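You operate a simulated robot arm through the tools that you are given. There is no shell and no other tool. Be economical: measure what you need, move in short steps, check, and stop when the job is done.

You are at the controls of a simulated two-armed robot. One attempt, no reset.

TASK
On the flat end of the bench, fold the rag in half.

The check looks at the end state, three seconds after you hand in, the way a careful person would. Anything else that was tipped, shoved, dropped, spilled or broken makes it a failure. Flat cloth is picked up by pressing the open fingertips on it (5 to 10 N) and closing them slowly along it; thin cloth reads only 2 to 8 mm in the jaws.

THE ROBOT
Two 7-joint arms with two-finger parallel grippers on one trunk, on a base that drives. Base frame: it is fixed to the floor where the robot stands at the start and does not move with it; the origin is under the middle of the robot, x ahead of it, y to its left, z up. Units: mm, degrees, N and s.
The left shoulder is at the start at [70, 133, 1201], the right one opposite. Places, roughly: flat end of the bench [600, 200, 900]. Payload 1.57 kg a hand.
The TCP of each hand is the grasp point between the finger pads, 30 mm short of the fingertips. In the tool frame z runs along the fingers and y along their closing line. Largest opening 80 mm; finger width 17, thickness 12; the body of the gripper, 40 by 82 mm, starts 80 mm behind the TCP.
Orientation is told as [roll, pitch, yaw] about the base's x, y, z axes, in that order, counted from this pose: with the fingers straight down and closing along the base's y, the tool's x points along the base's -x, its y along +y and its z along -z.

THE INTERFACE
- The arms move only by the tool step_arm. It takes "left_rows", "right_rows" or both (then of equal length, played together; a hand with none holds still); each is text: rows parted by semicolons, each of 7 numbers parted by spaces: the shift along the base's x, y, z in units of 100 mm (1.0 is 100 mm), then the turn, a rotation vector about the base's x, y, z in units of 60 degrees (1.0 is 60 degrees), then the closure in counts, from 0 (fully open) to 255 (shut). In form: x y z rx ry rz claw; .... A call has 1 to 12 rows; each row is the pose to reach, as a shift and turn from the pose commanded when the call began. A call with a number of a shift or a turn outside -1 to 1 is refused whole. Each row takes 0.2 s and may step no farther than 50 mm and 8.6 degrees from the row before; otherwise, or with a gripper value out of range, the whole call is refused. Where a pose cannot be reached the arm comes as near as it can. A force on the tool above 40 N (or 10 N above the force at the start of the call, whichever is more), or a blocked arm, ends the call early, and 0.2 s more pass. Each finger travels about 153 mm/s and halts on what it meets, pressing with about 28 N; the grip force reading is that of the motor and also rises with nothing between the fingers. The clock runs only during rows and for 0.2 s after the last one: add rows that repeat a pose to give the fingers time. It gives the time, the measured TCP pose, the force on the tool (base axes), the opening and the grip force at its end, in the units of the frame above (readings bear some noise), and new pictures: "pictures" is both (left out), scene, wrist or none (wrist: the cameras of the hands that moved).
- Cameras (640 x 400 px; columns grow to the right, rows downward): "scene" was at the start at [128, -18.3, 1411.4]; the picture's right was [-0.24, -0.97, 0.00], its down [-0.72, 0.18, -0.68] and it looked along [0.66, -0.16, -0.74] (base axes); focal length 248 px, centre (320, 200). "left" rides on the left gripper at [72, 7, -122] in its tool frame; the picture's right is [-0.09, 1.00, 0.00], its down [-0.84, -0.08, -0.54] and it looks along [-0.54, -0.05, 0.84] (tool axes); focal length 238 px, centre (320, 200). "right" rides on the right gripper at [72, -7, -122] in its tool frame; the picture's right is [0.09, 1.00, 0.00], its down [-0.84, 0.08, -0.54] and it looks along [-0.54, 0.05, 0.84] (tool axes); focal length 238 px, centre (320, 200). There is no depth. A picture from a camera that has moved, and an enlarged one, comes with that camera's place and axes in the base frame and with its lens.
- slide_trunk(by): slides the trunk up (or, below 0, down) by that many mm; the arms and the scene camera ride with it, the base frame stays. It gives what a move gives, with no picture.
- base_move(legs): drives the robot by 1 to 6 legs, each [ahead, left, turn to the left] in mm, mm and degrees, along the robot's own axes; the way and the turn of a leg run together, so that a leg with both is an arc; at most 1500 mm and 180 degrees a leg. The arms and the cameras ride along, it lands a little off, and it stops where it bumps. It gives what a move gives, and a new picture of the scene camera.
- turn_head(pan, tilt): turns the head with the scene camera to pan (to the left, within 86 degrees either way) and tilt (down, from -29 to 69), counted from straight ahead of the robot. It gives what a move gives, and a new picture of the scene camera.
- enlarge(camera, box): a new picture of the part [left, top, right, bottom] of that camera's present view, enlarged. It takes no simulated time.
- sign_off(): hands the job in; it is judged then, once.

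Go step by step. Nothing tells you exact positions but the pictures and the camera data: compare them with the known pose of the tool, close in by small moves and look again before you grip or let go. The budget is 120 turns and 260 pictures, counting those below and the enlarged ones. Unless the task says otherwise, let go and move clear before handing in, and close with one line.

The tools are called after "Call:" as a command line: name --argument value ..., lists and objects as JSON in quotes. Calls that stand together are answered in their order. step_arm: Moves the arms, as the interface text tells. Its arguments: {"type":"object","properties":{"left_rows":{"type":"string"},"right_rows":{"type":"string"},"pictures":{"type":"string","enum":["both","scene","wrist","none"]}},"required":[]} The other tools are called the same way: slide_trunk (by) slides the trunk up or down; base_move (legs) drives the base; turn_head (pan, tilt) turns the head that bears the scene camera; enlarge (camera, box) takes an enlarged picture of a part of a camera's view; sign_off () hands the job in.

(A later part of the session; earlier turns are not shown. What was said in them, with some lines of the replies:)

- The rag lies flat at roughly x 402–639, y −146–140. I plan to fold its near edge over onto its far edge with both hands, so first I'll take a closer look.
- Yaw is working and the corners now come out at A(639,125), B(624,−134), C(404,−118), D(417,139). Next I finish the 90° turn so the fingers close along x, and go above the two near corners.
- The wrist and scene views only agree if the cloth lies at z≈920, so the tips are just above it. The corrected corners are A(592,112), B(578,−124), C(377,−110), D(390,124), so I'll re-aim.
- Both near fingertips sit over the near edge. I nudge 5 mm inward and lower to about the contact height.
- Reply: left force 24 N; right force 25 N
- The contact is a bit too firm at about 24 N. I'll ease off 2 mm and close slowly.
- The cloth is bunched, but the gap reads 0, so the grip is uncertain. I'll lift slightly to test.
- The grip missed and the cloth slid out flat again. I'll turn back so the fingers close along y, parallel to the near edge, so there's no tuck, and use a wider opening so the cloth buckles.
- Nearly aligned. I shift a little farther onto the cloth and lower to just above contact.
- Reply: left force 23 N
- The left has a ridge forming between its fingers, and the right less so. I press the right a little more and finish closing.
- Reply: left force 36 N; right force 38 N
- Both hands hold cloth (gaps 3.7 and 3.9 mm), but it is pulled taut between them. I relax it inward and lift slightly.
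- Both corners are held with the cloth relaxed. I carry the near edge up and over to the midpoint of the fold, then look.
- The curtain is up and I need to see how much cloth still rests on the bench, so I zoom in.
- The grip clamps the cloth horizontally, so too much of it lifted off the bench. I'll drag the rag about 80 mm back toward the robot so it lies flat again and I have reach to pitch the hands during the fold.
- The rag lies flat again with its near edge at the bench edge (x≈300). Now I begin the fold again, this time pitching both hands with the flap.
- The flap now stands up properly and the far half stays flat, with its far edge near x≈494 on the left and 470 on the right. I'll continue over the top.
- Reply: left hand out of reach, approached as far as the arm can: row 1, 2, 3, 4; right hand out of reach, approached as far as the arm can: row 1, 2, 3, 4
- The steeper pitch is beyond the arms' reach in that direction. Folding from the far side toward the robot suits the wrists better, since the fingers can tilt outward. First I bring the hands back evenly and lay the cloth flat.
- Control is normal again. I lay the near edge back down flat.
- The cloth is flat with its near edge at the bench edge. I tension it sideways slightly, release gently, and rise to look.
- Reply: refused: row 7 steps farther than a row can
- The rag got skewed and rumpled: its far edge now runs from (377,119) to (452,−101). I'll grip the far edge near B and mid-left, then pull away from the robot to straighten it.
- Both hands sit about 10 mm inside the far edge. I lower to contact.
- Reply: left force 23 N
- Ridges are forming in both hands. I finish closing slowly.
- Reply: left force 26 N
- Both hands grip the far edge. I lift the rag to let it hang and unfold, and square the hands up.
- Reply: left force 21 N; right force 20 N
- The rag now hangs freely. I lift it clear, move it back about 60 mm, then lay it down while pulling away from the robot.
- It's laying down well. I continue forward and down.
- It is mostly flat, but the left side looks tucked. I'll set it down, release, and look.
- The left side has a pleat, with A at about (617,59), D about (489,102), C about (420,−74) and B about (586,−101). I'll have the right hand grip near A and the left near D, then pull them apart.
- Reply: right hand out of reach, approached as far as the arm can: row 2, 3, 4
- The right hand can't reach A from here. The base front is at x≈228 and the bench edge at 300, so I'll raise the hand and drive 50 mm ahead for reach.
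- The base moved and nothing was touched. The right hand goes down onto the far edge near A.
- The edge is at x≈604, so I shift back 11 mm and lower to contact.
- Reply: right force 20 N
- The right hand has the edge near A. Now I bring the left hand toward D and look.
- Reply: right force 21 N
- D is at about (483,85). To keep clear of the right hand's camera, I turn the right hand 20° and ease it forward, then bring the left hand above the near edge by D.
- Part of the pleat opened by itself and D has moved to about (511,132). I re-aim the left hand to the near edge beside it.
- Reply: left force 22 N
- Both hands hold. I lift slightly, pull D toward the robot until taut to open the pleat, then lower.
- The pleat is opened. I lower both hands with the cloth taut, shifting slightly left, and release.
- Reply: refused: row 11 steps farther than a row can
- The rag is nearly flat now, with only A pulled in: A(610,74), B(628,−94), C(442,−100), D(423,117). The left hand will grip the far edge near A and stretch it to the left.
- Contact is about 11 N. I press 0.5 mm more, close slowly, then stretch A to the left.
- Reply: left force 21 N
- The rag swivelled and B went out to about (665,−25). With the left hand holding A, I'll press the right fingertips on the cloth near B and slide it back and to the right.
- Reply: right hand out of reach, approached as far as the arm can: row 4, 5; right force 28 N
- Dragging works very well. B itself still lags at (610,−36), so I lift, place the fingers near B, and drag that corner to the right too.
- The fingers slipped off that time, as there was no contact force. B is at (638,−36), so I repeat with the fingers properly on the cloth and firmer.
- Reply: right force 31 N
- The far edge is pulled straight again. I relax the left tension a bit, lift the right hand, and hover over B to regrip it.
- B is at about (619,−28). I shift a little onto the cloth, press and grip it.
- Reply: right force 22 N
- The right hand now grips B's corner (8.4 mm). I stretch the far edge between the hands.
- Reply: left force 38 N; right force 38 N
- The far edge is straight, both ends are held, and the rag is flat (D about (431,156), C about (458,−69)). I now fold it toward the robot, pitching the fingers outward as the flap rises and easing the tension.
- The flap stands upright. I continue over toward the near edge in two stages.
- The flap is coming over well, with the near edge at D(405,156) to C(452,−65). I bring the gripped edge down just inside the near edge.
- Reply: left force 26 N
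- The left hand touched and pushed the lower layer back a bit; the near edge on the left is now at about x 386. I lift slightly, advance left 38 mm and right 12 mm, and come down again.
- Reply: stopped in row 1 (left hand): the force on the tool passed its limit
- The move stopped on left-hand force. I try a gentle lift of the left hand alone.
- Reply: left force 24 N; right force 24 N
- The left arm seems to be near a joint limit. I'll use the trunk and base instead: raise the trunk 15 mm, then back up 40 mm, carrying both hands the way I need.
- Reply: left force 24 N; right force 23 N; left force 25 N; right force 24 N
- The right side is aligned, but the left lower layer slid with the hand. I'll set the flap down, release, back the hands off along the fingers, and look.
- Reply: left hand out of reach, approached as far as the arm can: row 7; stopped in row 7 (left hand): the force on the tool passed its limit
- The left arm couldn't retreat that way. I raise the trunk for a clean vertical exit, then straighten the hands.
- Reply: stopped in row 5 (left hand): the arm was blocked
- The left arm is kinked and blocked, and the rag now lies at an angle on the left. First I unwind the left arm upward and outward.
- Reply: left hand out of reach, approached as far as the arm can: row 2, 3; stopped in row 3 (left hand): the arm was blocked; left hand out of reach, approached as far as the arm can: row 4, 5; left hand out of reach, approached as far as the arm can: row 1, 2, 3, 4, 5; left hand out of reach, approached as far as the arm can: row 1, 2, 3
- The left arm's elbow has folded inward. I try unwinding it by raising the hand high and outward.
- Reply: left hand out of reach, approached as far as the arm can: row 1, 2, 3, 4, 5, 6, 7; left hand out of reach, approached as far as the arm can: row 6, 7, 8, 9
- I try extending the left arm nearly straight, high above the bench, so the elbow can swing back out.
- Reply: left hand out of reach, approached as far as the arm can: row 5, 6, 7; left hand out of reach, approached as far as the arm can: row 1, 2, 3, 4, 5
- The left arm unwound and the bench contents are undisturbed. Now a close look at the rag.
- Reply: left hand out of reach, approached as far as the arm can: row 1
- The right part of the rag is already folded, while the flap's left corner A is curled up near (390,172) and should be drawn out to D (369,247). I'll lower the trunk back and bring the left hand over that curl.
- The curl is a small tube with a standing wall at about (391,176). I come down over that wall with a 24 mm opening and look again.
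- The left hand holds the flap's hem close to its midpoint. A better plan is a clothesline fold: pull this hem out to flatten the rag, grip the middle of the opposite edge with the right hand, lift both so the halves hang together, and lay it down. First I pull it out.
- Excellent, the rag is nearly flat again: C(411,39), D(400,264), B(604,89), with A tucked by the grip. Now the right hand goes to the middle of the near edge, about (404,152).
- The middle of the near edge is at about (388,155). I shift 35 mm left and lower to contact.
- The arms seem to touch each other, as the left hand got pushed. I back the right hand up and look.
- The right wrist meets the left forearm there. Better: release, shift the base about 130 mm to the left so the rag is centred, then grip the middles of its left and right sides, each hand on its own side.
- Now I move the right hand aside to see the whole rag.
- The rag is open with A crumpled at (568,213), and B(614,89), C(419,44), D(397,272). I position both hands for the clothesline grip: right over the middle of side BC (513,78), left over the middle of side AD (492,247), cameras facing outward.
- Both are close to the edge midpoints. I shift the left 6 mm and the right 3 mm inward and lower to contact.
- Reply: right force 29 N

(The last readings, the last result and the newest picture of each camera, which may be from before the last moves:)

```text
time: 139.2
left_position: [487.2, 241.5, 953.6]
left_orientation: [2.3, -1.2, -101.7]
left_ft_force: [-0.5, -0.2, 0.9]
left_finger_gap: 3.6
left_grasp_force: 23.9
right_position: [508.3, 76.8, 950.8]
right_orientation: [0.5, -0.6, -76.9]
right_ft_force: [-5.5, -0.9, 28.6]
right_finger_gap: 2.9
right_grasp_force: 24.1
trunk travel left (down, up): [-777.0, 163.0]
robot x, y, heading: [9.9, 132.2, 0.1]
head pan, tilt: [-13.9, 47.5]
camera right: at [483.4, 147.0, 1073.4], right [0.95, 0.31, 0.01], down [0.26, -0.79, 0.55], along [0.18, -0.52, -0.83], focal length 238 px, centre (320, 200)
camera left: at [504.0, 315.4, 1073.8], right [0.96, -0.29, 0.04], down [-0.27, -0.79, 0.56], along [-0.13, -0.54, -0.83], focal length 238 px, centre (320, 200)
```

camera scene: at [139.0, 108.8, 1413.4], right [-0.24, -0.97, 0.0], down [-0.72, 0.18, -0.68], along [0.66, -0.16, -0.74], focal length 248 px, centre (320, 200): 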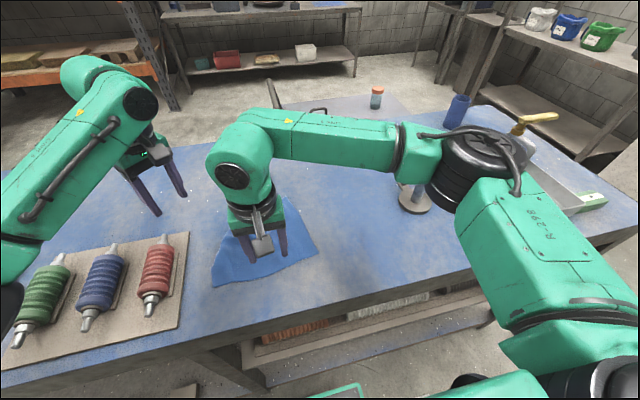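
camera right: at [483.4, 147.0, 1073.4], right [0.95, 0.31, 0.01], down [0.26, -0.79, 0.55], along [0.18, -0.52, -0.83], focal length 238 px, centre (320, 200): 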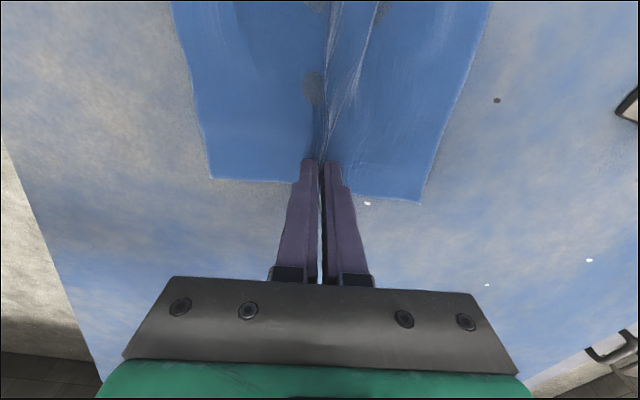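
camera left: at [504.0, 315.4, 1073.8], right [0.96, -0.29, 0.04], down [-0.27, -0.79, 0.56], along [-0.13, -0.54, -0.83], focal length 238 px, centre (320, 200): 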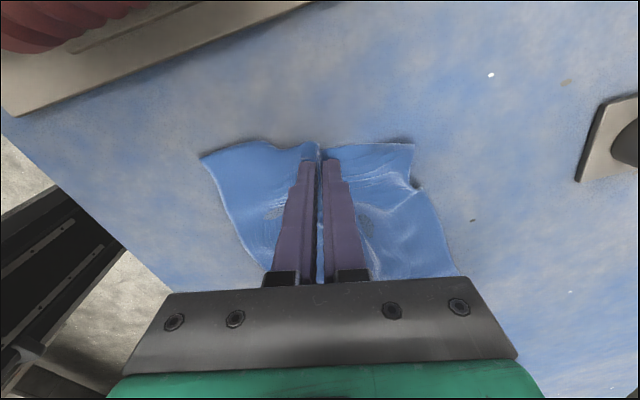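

Both midpoints are gripped, with the ridge along the fold line. I lift and stretch so the halves hang down.

Call:
step_arm --left_rows "0 0 0.2 0 0 0 255;0 0 0.4 0 0 0 255;0 0 0.6 0 0 0 255;0 0 0.8 0 0 0 255;0 0 1.0 0 0 0 255" --right_rows "0 -0.05 0.2 0 0 0 255;0 -0.12 0.4 0 0 0 255;0 -0.2 0.6 0 0 0 255;0 -0.28 0.8 0 0 0 255;0 -0.35 1.0 0 0 0 255" --pictures "none"

Call:
step_arm --left_rows "0 0 0.2 0 0 0 255;0 0 0.4 0 0 0 255;0 0 0.5 0 0 0 255;0 0 0.5 0 0 0 255;0 0 0.5 0 0 0 255" --right_rows "0 -0.05 0.2 0 0 0 255;0 -0.1 0.4 0 0 0 255;0 -0.15 0.5 0 0 0 255;0 -0.2 0.5 0 0 0 255;0 -0.2 0.5 0 0 0 255"

Call:
enlarge --camera "scene" --box '[190, 170, 366, 280]'

```text
time: 140.4
left_position: [490.7, 237.1, 1051.5]
left_orientation: [2.2, -1.7, -101.9]
left_ft_force: [4.0, -29.2, -0.9]
left_finger_gap: 3.8
left_grasp_force: 24.6
right_position: [512.5, 42.3, 1050.5]
right_orientation: [0.3, -0.2, -76.7]
right_ft_force: [-3.7, 29.4, 1.5]
right_finger_gap: 2.5
right_grasp_force: 23.4
trunk travel left (down, up): [-777.0, 163.0]
robot x, y, heading: [10.4, 135.2, 0.1]
head pan, tilt: [-13.9, 47.5]
```

```text
time: 141.6
left_position: [491.6, 237.8, 1102.0]
left_orientation: [2.3, -1.7, -101.9]
left_ft_force: [2.9, -32.3, -0.3]
left_finger_gap: 3.3
left_grasp_force: 24.8
right_position: [513.1, 22.4, 1097.5]
right_orientation: [0.2, -0.3, -76.9]
right_ft_force: [-3.8, 32.1, 0.0]
right_finger_gap: 2.2
right_grasp_force: 23.7
trunk travel left (down, up): [-777.0, 163.0]
robot x, y, heading: [10.6, 131.7, -0.3]
head pan, tilt: [-13.9, 47.5]
camera scene: at [138.9, 111.1, 1413.4], right [-0.24, -0.97, 0.0], down [-0.72, 0.18, -0.68], along [0.66, -0.16, -0.74], focal length 248 px, centre (320, 200)
camera right: at [488.7, 92.3, 1220.2], right [0.95, 0.32, 0.0], down [0.26, -0.79, 0.55], along [0.18, -0.52, -0.84], focal length 238 px, centre (320, 200)
camera left: at [509.3, 312.7, 1221.7], right [0.96, -0.29, 0.04], down [-0.26, -0.78, 0.56], along [-0.13, -0.55, -0.83], focal length 238 px, centre (320, 200)
```

scene: 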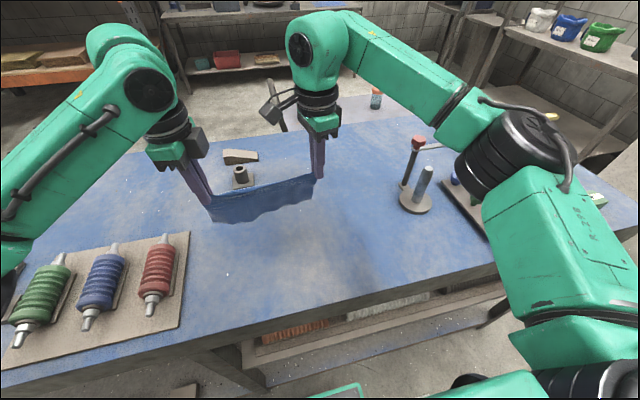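
right: 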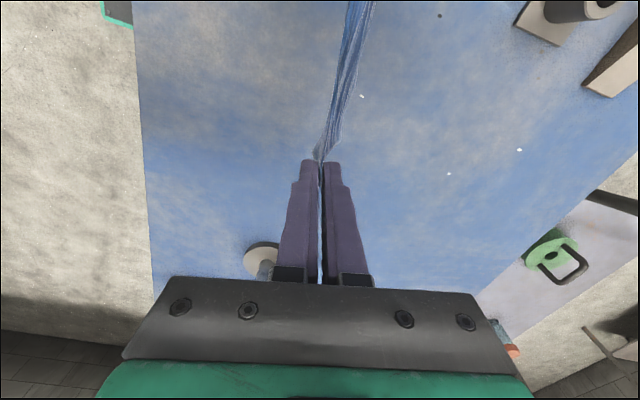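
left: 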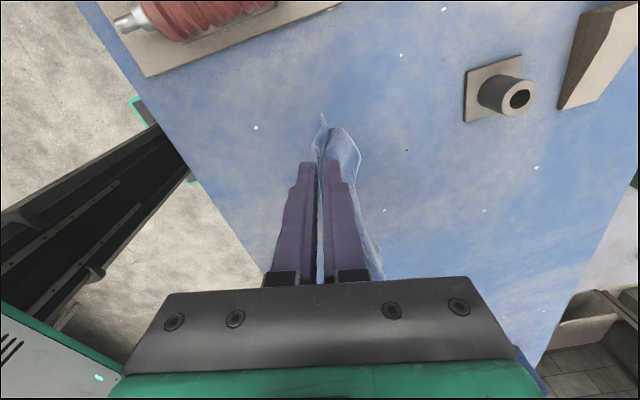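

```text
3.64 times, centred on (278, 225) of scene
camera zoom: at [138.9, 111.1, 1413.4], right [-0.24, -0.97, 0.0], down [-0.72, 0.18, -0.68], along [0.66, -0.16, -0.74], focal length 902 px, centre (473, 109)
```

zoom: 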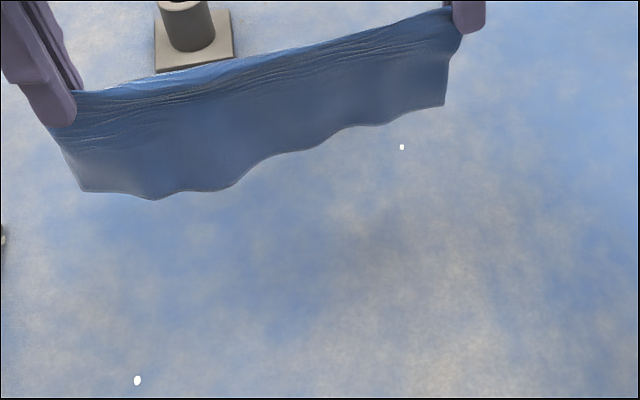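

The rag hangs neatly folded over the line between the hands. I move back 50 mm, lower until the free edges touch, then lay it down while moving away from the robot.

Call:
step_arm --left_rows "-0.15 0 0 0 0 0 255;-0.3 0 0 0 0 0 255;-0.45 0 0 0 0 0 255;-0.5 0 -0.1 0 0 0 255;-0.5 0 -0.2 0 0 0 255;-0.5 0 -0.3 0 0 0 255;-0.5 0 -0.4 0 0 0 255;-0.5 0 -0.42 0 0 0 255" --right_rows "-0.15 0 0 0 0 0 255;-0.3 0 0 0 0 0 255;-0.45 0 0 0 0 0 255;-0.5 0 -0.1 0 0 0 255;-0.5 0 -0.2 0 0 0 255;-0.5 0 -0.3 0 0 0 255;-0.5 0.01 -0.38 0 0 0 255;-0.5 0.02 -0.38 0 0 0 255" --pictures "none"

Call:
step_arm --left_rows "0.12 0 -0.1 0 0 0 255;0.25 0 -0.2 0 0 0 255;0.37 0 -0.3 0 0 0 255;0.49 0 -0.4 0 0 0 255;0.61 0 -0.5 0 0 0 255;0.73 0 -0.6 0 0 0 255;0.85 0 -0.7 0 0 0 255;0.95 0 -0.8 0 0 0 255;1.0 0 -0.9 0 0 0 255;1.0 0 -0.98 0 0 0 255" --right_rows "0.12 0 -0.1 0 0 0 255;0.25 0 -0.2 0 0 0 255;0.37 0 -0.3 0 0 0 255;0.49 0 -0.4 0 0 0 255;0.61 0 -0.5 0 0 0 255;0.73 0 -0.6 0 0 0 255;0.85 0 -0.7 0 0 0 255;0.95 0 -0.8 0 0 0 255;1.0 0 -0.9 0 0 0 255;1.0 0 -0.98 0 0 0 255"

Call:
enlarge --camera "scene" --box '[190, 180, 366, 290]'

```text
time: 143.4
left_position: [443.3, 239.9, 1058.0]
left_orientation: [2.3, -1.4, -101.7]
left_ft_force: [2.6, -24.7, 0.6]
left_finger_gap: 3.4
left_grasp_force: 24.6
right_position: [464.1, 24.1, 1059.9]
right_orientation: [0.2, -0.4, -76.9]
right_ft_force: [-2.2, 25.6, -0.8]
right_finger_gap: 2.5
right_grasp_force: 23.3
trunk travel left (down, up): [-777.0, 163.0]
robot x, y, heading: [10.1, 129.7, 0.1]
head pan, tilt: [-13.9, 47.5]
```

```text
time: 145.6
left_position: [541.9, 240.8, 959.5]
left_orientation: [2.0, -1.4, -101.8]
left_ft_force: [2.3, -23.5, 2.7]
left_finger_gap: 3.5
left_grasp_force: 24.7
right_position: [563.4, 24.4, 961.1]
right_orientation: [0.3, -0.3, -76.9]
right_ft_force: [-1.9, 23.1, 0.6]
right_finger_gap: 2.4
right_grasp_force: 24.0
trunk travel left (down, up): [-777.0, 163.0]
robot x, y, heading: [11.4, 132.1, -0.1]
head pan, tilt: [-13.9, 47.5]
camera scene: at [138.5, 111.0, 1413.5], right [-0.24, -0.97, 0.0], down [-0.71, 0.18, -0.68], along [0.66, -0.16, -0.74], focal length 248 px, centre (320, 200)
camera right: at [537.6, 94.9, 1084.4], right [0.95, 0.32, 0.0], down [0.26, -0.79, 0.55], along [0.18, -0.52, -0.84], focal length 238 px, centre (320, 200)
camera left: at [558.9, 314.9, 1080.5], right [0.96, -0.29, 0.04], down [-0.26, -0.79, 0.56], along [-0.13, -0.54, -0.83], focal length 238 px, centre (320, 200)
```

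scene: 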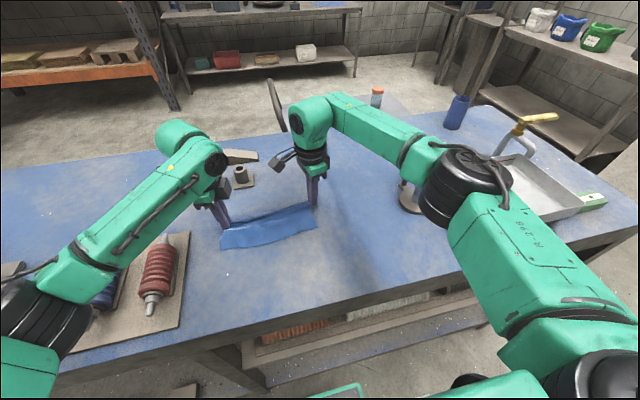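
right: 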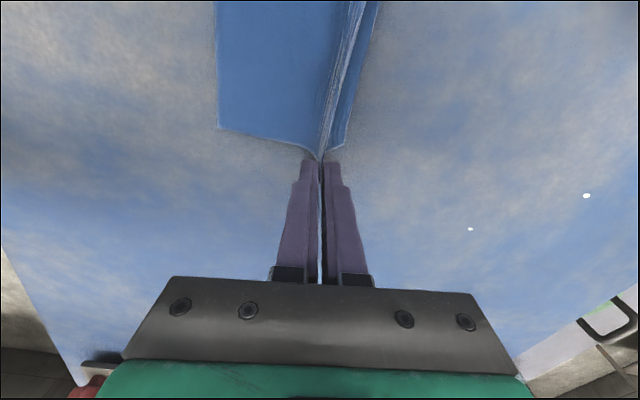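
left: 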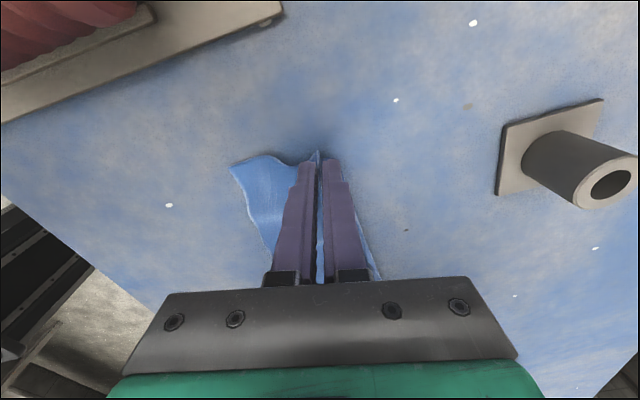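

```text
3.64 times, centred on (278, 235) of scene
camera zoom: at [138.5, 111.0, 1413.5], right [-0.24, -0.97, 0.0], down [-0.71, 0.18, -0.68], along [0.66, -0.16, -0.74], focal length 902 px, centre (473, 73)
```

zoom: 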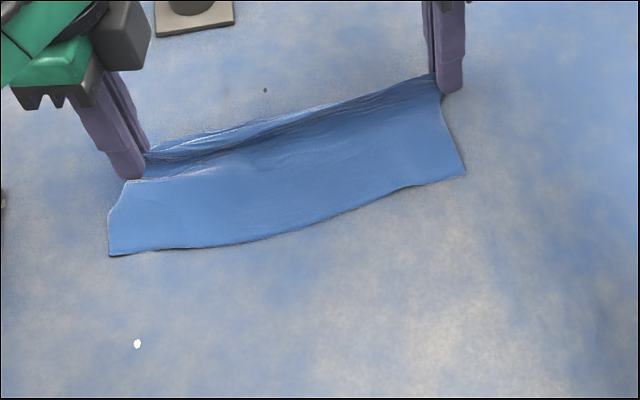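

The layers are down; the far layer still bulges slightly in front. I drag another 40 mm forward at low height to pull both layers straight.

Call:
step_arm --left_rows "0.1 0 0 0 0 0 255;0.2 0 0 0 0 0 255;0.3 0 0 0 0 0 255;0.4 0 -0.02 0 0 0 255;0.45 0 -0.03 0 0 0 255" --right_rows "0.1 0 0 0 0 0 255;0.2 0 -0.02 0 0 0 255;0.3 0 -0.03 0 0 0 255;0.4 0 -0.04 0 0 0 255;0.43 0 -0.05 0 0 0 255" --pictures "wrist"

Call:
enlarge --camera "scene" --box '[190, 170, 366, 280]'

```text
time: 146.8
left_position: [587.0, 239.7, 958.1]
left_orientation: [2.1, -1.3, -101.8]
left_ft_force: [2.0, -20.0, 2.5]
left_finger_gap: 3.2
left_grasp_force: 24.3
right_position: [605.7, 23.7, 957.6]
right_orientation: [0.3, -0.3, -76.8]
right_ft_force: [-3.1, 20.6, 0.4]
right_finger_gap: 2.5
right_grasp_force: 23.7
trunk travel left (down, up): [-777.0, 163.0]
robot x, y, heading: [12.7, 131.0, 0.0]
head pan, tilt: [-13.9, 47.5]
camera right: at [581.0, 94.3, 1080.0], right [0.95, 0.32, 0.0], down [0.26, -0.79, 0.55], along [0.18, -0.52, -0.84], focal length 238 px, centre (320, 200)
camera left: at [604.0, 313.8, 1078.7], right [0.96, -0.29, 0.04], down [-0.26, -0.79, 0.56], along [-0.13, -0.54, -0.83], focal length 238 px, centre (320, 200)
```

right: 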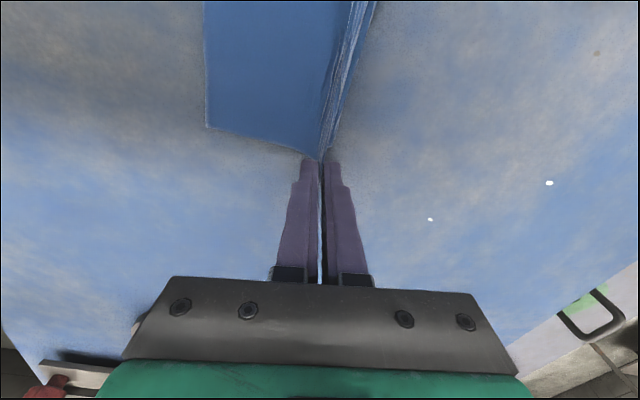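
left: 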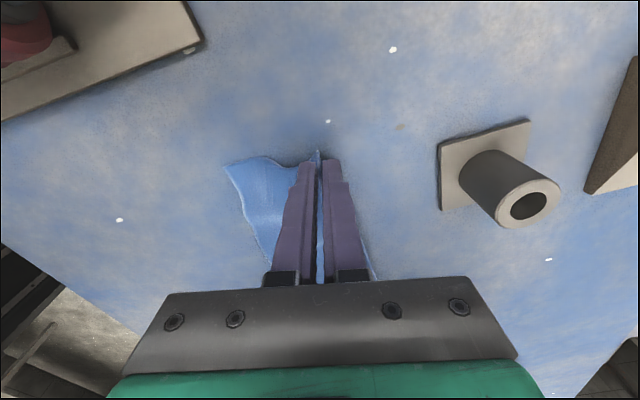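

```text
3.64 times, centred on (278, 225) of scene
camera zoom: at [138.0, 111.0, 1413.5], right [-0.24, -0.97, 0.0], down [-0.71, 0.18, -0.68], along [0.66, -0.16, -0.74], focal length 902 px, centre (473, 109)
```

zoom: 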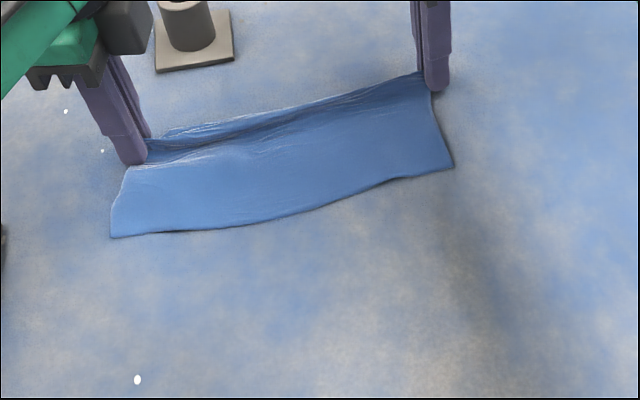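

Both layers now trail together. I relax the tension, touch down, open slightly and rise straight up.

Call:
step_arm --left_rows "0 -0.02 -0.03 0 0 0 255;0 -0.03 -0.04 0 0 0 255;0 -0.03 -0.04 0 0 0 225;0 -0.03 -0.04 0 0 0 195;0 -0.03 0 0 0 0 190;0 -0.03 0.15 0 0 0 190;0 -0.03 0.4 0 0 0 190;0 -0.03 0.8 0 0 0 190;0 -0.03 1.0 0 0 0 190" --right_rows "0 0.02 -0.03 0 0 0 255;0 0.03 -0.05 0 0 0 255;0 0.03 -0.05 0 0 0 225;0 0.03 -0.05 0 0 0 195;0 0.03 0 0 0 0 190;0 0.03 0.15 0 0 0 190;0 0.03 0.4 0 0 0 190;0 0.03 0.8 0 0 0 190;0 0.03 1.0 0 0 0 190"

Call:
enlarge --camera "scene" --box '[190, 170, 366, 280]'

```text
time: 148.8
left_position: [585.3, 238.0, 1057.3]
left_orientation: [2.0, -1.3, -101.7]
left_ft_force: [-0.4, 0.4, -0.1]
left_finger_gap: 20.4
left_grasp_force: 0.0
right_position: [606.1, 26.1, 1058.5]
right_orientation: [0.3, -0.5, -77.0]
right_ft_force: [0.3, 0.9, 0.8]
right_finger_gap: 20.2
right_grasp_force: 0.1
trunk travel left (down, up): [-777.0, 163.0]
robot x, y, heading: [10.5, 129.1, 0.1]
head pan, tilt: [-13.9, 47.5]
camera scene: at [138.4, 111.4, 1413.4], right [-0.24, -0.97, 0.0], down [-0.71, 0.18, -0.68], along [0.66, -0.16, -0.74], focal length 248 px, centre (320, 200)
camera right: at [581.2, 97.0, 1180.5], right [0.95, 0.31, 0.0], down [0.26, -0.79, 0.55], along [0.18, -0.52, -0.83], focal length 238 px, centre (320, 200)
camera left: at [604.0, 311.7, 1178.0], right [0.96, -0.29, 0.04], down [-0.26, -0.79, 0.56], along [-0.13, -0.54, -0.83], focal length 238 px, centre (320, 200)
```

scene: 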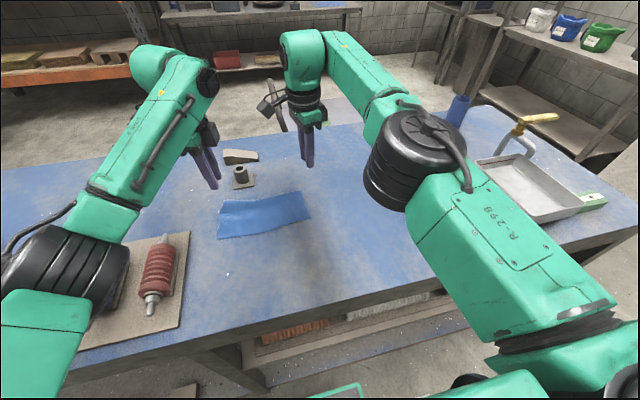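
right: 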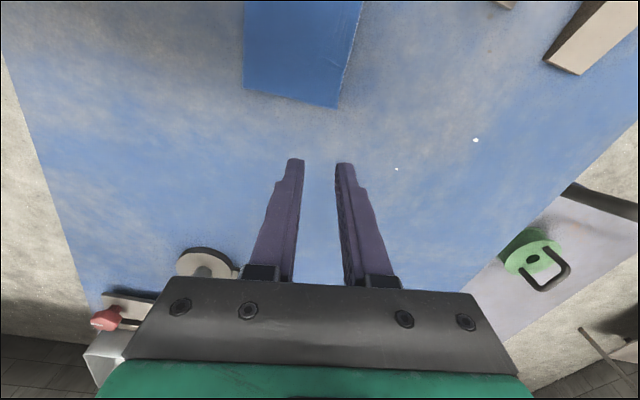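
left: 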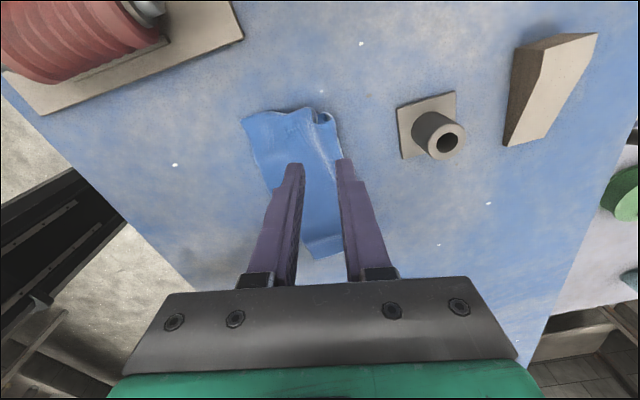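

```text
3.64 times, centred on (278, 225) of scene
camera zoom: at [138.4, 111.4, 1413.4], right [-0.24, -0.97, 0.0], down [-0.71, 0.18, -0.68], along [0.66, -0.16, -0.74], focal length 902 px, centre (473, 109)
```

zoom: 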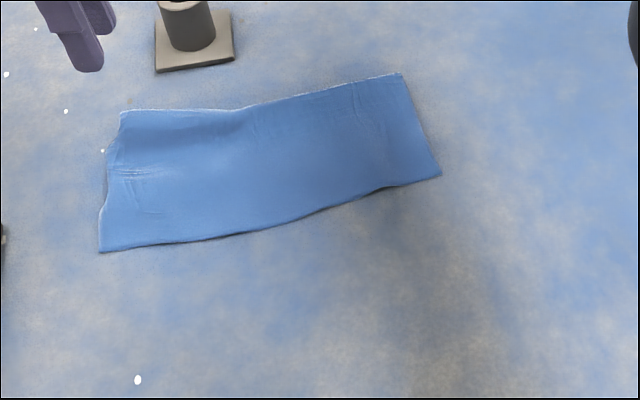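

The rag is now a neat rectangle about half its original depth. I check the left end closely before handing in.

Call:
enlarge --camera "left" --box '[220, 85, 380, 185]'

Call:
enlarge --camera "right" --box '[220, 0, 400, 120]'

```text
4.00 times, centred on (300, 135) of left
camera zoom: at [604.0, 311.7, 1178.0], right [0.96, -0.29, 0.04], down [-0.26, -0.79, 0.56], along [-0.13, -0.54, -0.83], focal length 953 px, centre (400, 460)
```

zoom: 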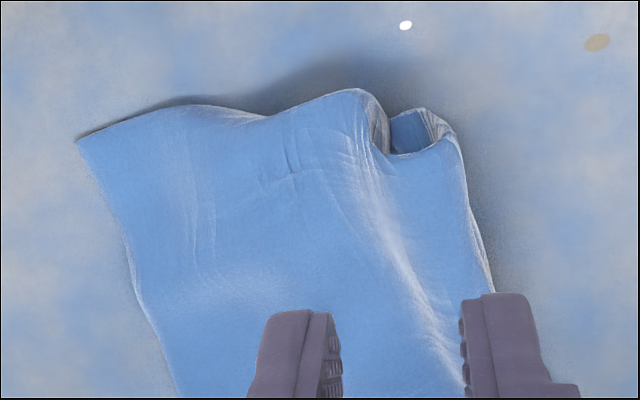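

```text
3.33 times, centred on (310, 60) of right
camera zoom: at [581.2, 97.0, 1180.5], right [0.95, 0.31, 0.0], down [0.26, -0.79, 0.55], along [0.18, -0.52, -0.83], focal length 794 px, centre (353, 667)
```

zoom: 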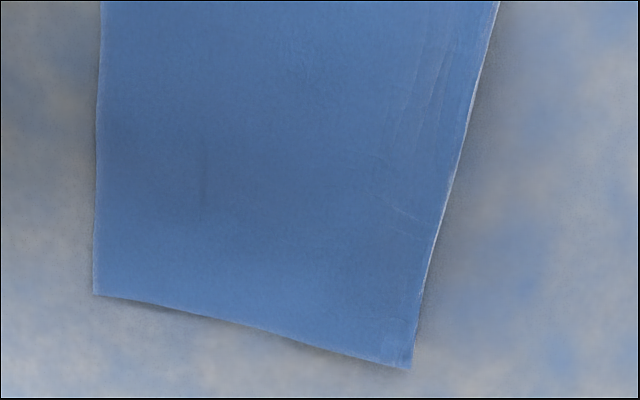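

The right end is perfect, and the left end of the fold has a small standing ripple where it was pinched. I press it flat once, gently, and rise.

Call:
step_arm --left_rows "0.02 0.04 -0.4 0 0 0 190;0.02 0.04 -0.8 0 0 0 190;0.02 0.04 -0.95 0 0 0 190;0.02 0.04 -1.0 0 0 0 190;0.02 0.04 -1.0 0 0 0 190;0.02 0.04 -0.9 0 0 0 190;0.02 0.04 -0.5 0 0 0 190;0.02 0.04 0 0 0 0 190" --pictures "none"

Call:
enlarge --camera "left" --box '[220, 85, 380, 185]'

Call:
enlarge --camera "scene" --box '[190, 170, 366, 280]'

```text
time: 150.6
left_position: [586.7, 244.2, 1058.0]
left_orientation: [2.0, -1.2, -101.8]
left_ft_force: [-0.6, 0.0, -0.1]
left_finger_gap: 20.4
left_grasp_force: 0.0
right_position: [606.2, 26.8, 1058.3]
right_orientation: [0.2, -0.5, -77.0]
right_ft_force: [-0.1, -0.3, 1.1]
right_finger_gap: 20.3
right_grasp_force: 0.1
trunk travel left (down, up): [-777.0, 163.0]
robot x, y, heading: [9.5, 127.8, -0.1]
head pan, tilt: [-13.9, 47.5]
```

```text
4.00 times, centred on (300, 135) of left
camera zoom: at [604.7, 316.8, 1180.1], right [0.96, -0.29, 0.04], down [-0.26, -0.79, 0.56], along [-0.13, -0.54, -0.83], focal length 953 px, centre (400, 460)
```

zoom: 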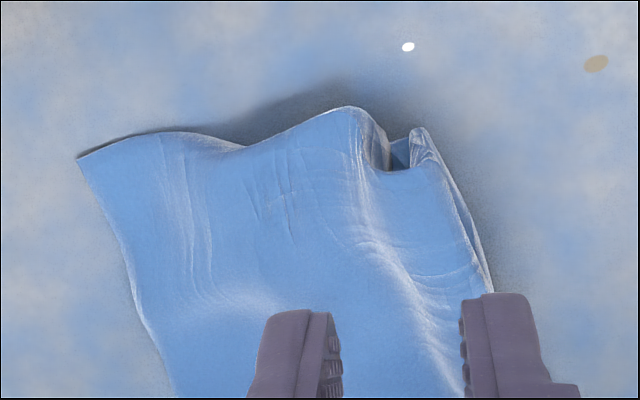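

```text
3.64 times, centred on (278, 225) of scene
camera zoom: at [138.2, 110.3, 1413.4], right [-0.24, -0.97, 0.0], down [-0.71, 0.18, -0.68], along [0.66, -0.16, -0.74], focal length 902 px, centre (473, 109)
```

zoom: 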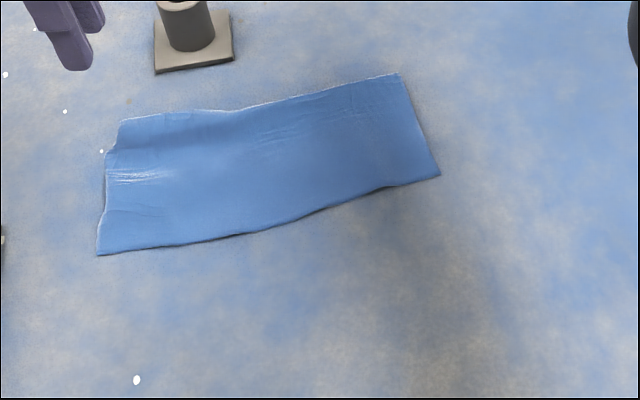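

The fingers straddled the ripple. One more press with closed fingers right on it.

Call:
step_arm --left_rows "-0.02 0.08 -0.4 0 0 0 255;-0.02 0.08 -0.8 0 0 0 255;-0.02 0.08 -0.95 0 0 0 255;-0.02 0.08 -1.0 0 0 0 255;-0.02 0.08 -1.0 0 0 0 255;-0.02 0.08 -1.0 0 0 0 255;-0.02 0.08 -0.8 0 0 0 255;-0.02 0.08 -0.4 0 0 0 255;-0.02 0.08 0 0 0 0 255" --pictures "none"

Call:
enlarge --camera "left" --box '[220, 85, 380, 185]'

Call:
enlarge --camera "scene" --box '[190, 170, 366, 280]'

```text
time: 152.6
left_position: [586.3, 250.5, 1057.9]
left_orientation: [1.9, -1.4, -101.8]
left_ft_force: [-0.1, 0.5, -0.4]
left_finger_gap: 0.2
left_grasp_force: 21.6
right_position: [606.2, 26.1, 1058.9]
right_orientation: [0.3, -0.4, -77.0]
right_ft_force: [0.5, -0.3, 0.1]
right_finger_gap: 20.4
right_grasp_force: 0.1
trunk travel left (down, up): [-777.0, 163.0]
robot x, y, heading: [11.3, 128.9, -0.0]
head pan, tilt: [-13.9, 47.5]
```

```text
4.00 times, centred on (300, 135) of left
camera zoom: at [603.5, 322.8, 1178.5], right [0.96, -0.29, 0.04], down [-0.26, -0.79, 0.56], along [-0.13, -0.54, -0.83], focal length 953 px, centre (400, 460)
```

zoom: 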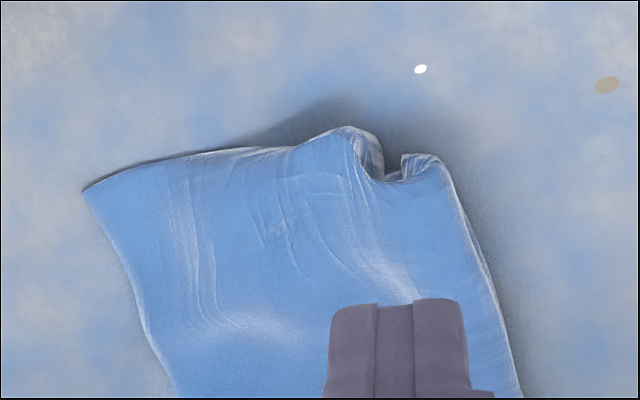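

```text
3.64 times, centred on (278, 225) of scene
camera zoom: at [138.4, 110.8, 1413.4], right [-0.24, -0.97, 0.0], down [-0.71, 0.18, -0.68], along [0.66, -0.16, -0.74], focal length 902 px, centre (473, 109)
```

zoom: 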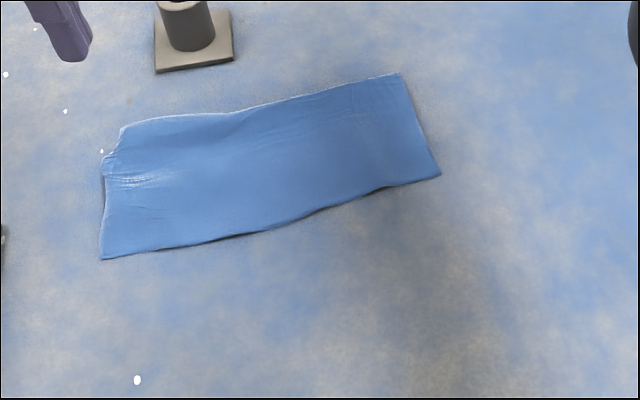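

The rag lies folded in half as a tidy rectangle with only a small ripple at the left end. Both hands are empty and clear, and nothing else on the bench was moved, so I hand in.

Call:
sign_off

```text
The job is handed in.
```

The rag is folded in half on the flat end of the bench, with a small ripple left at the left end of the fold; I saw nothing else moved or tipped, and both hands are clear.
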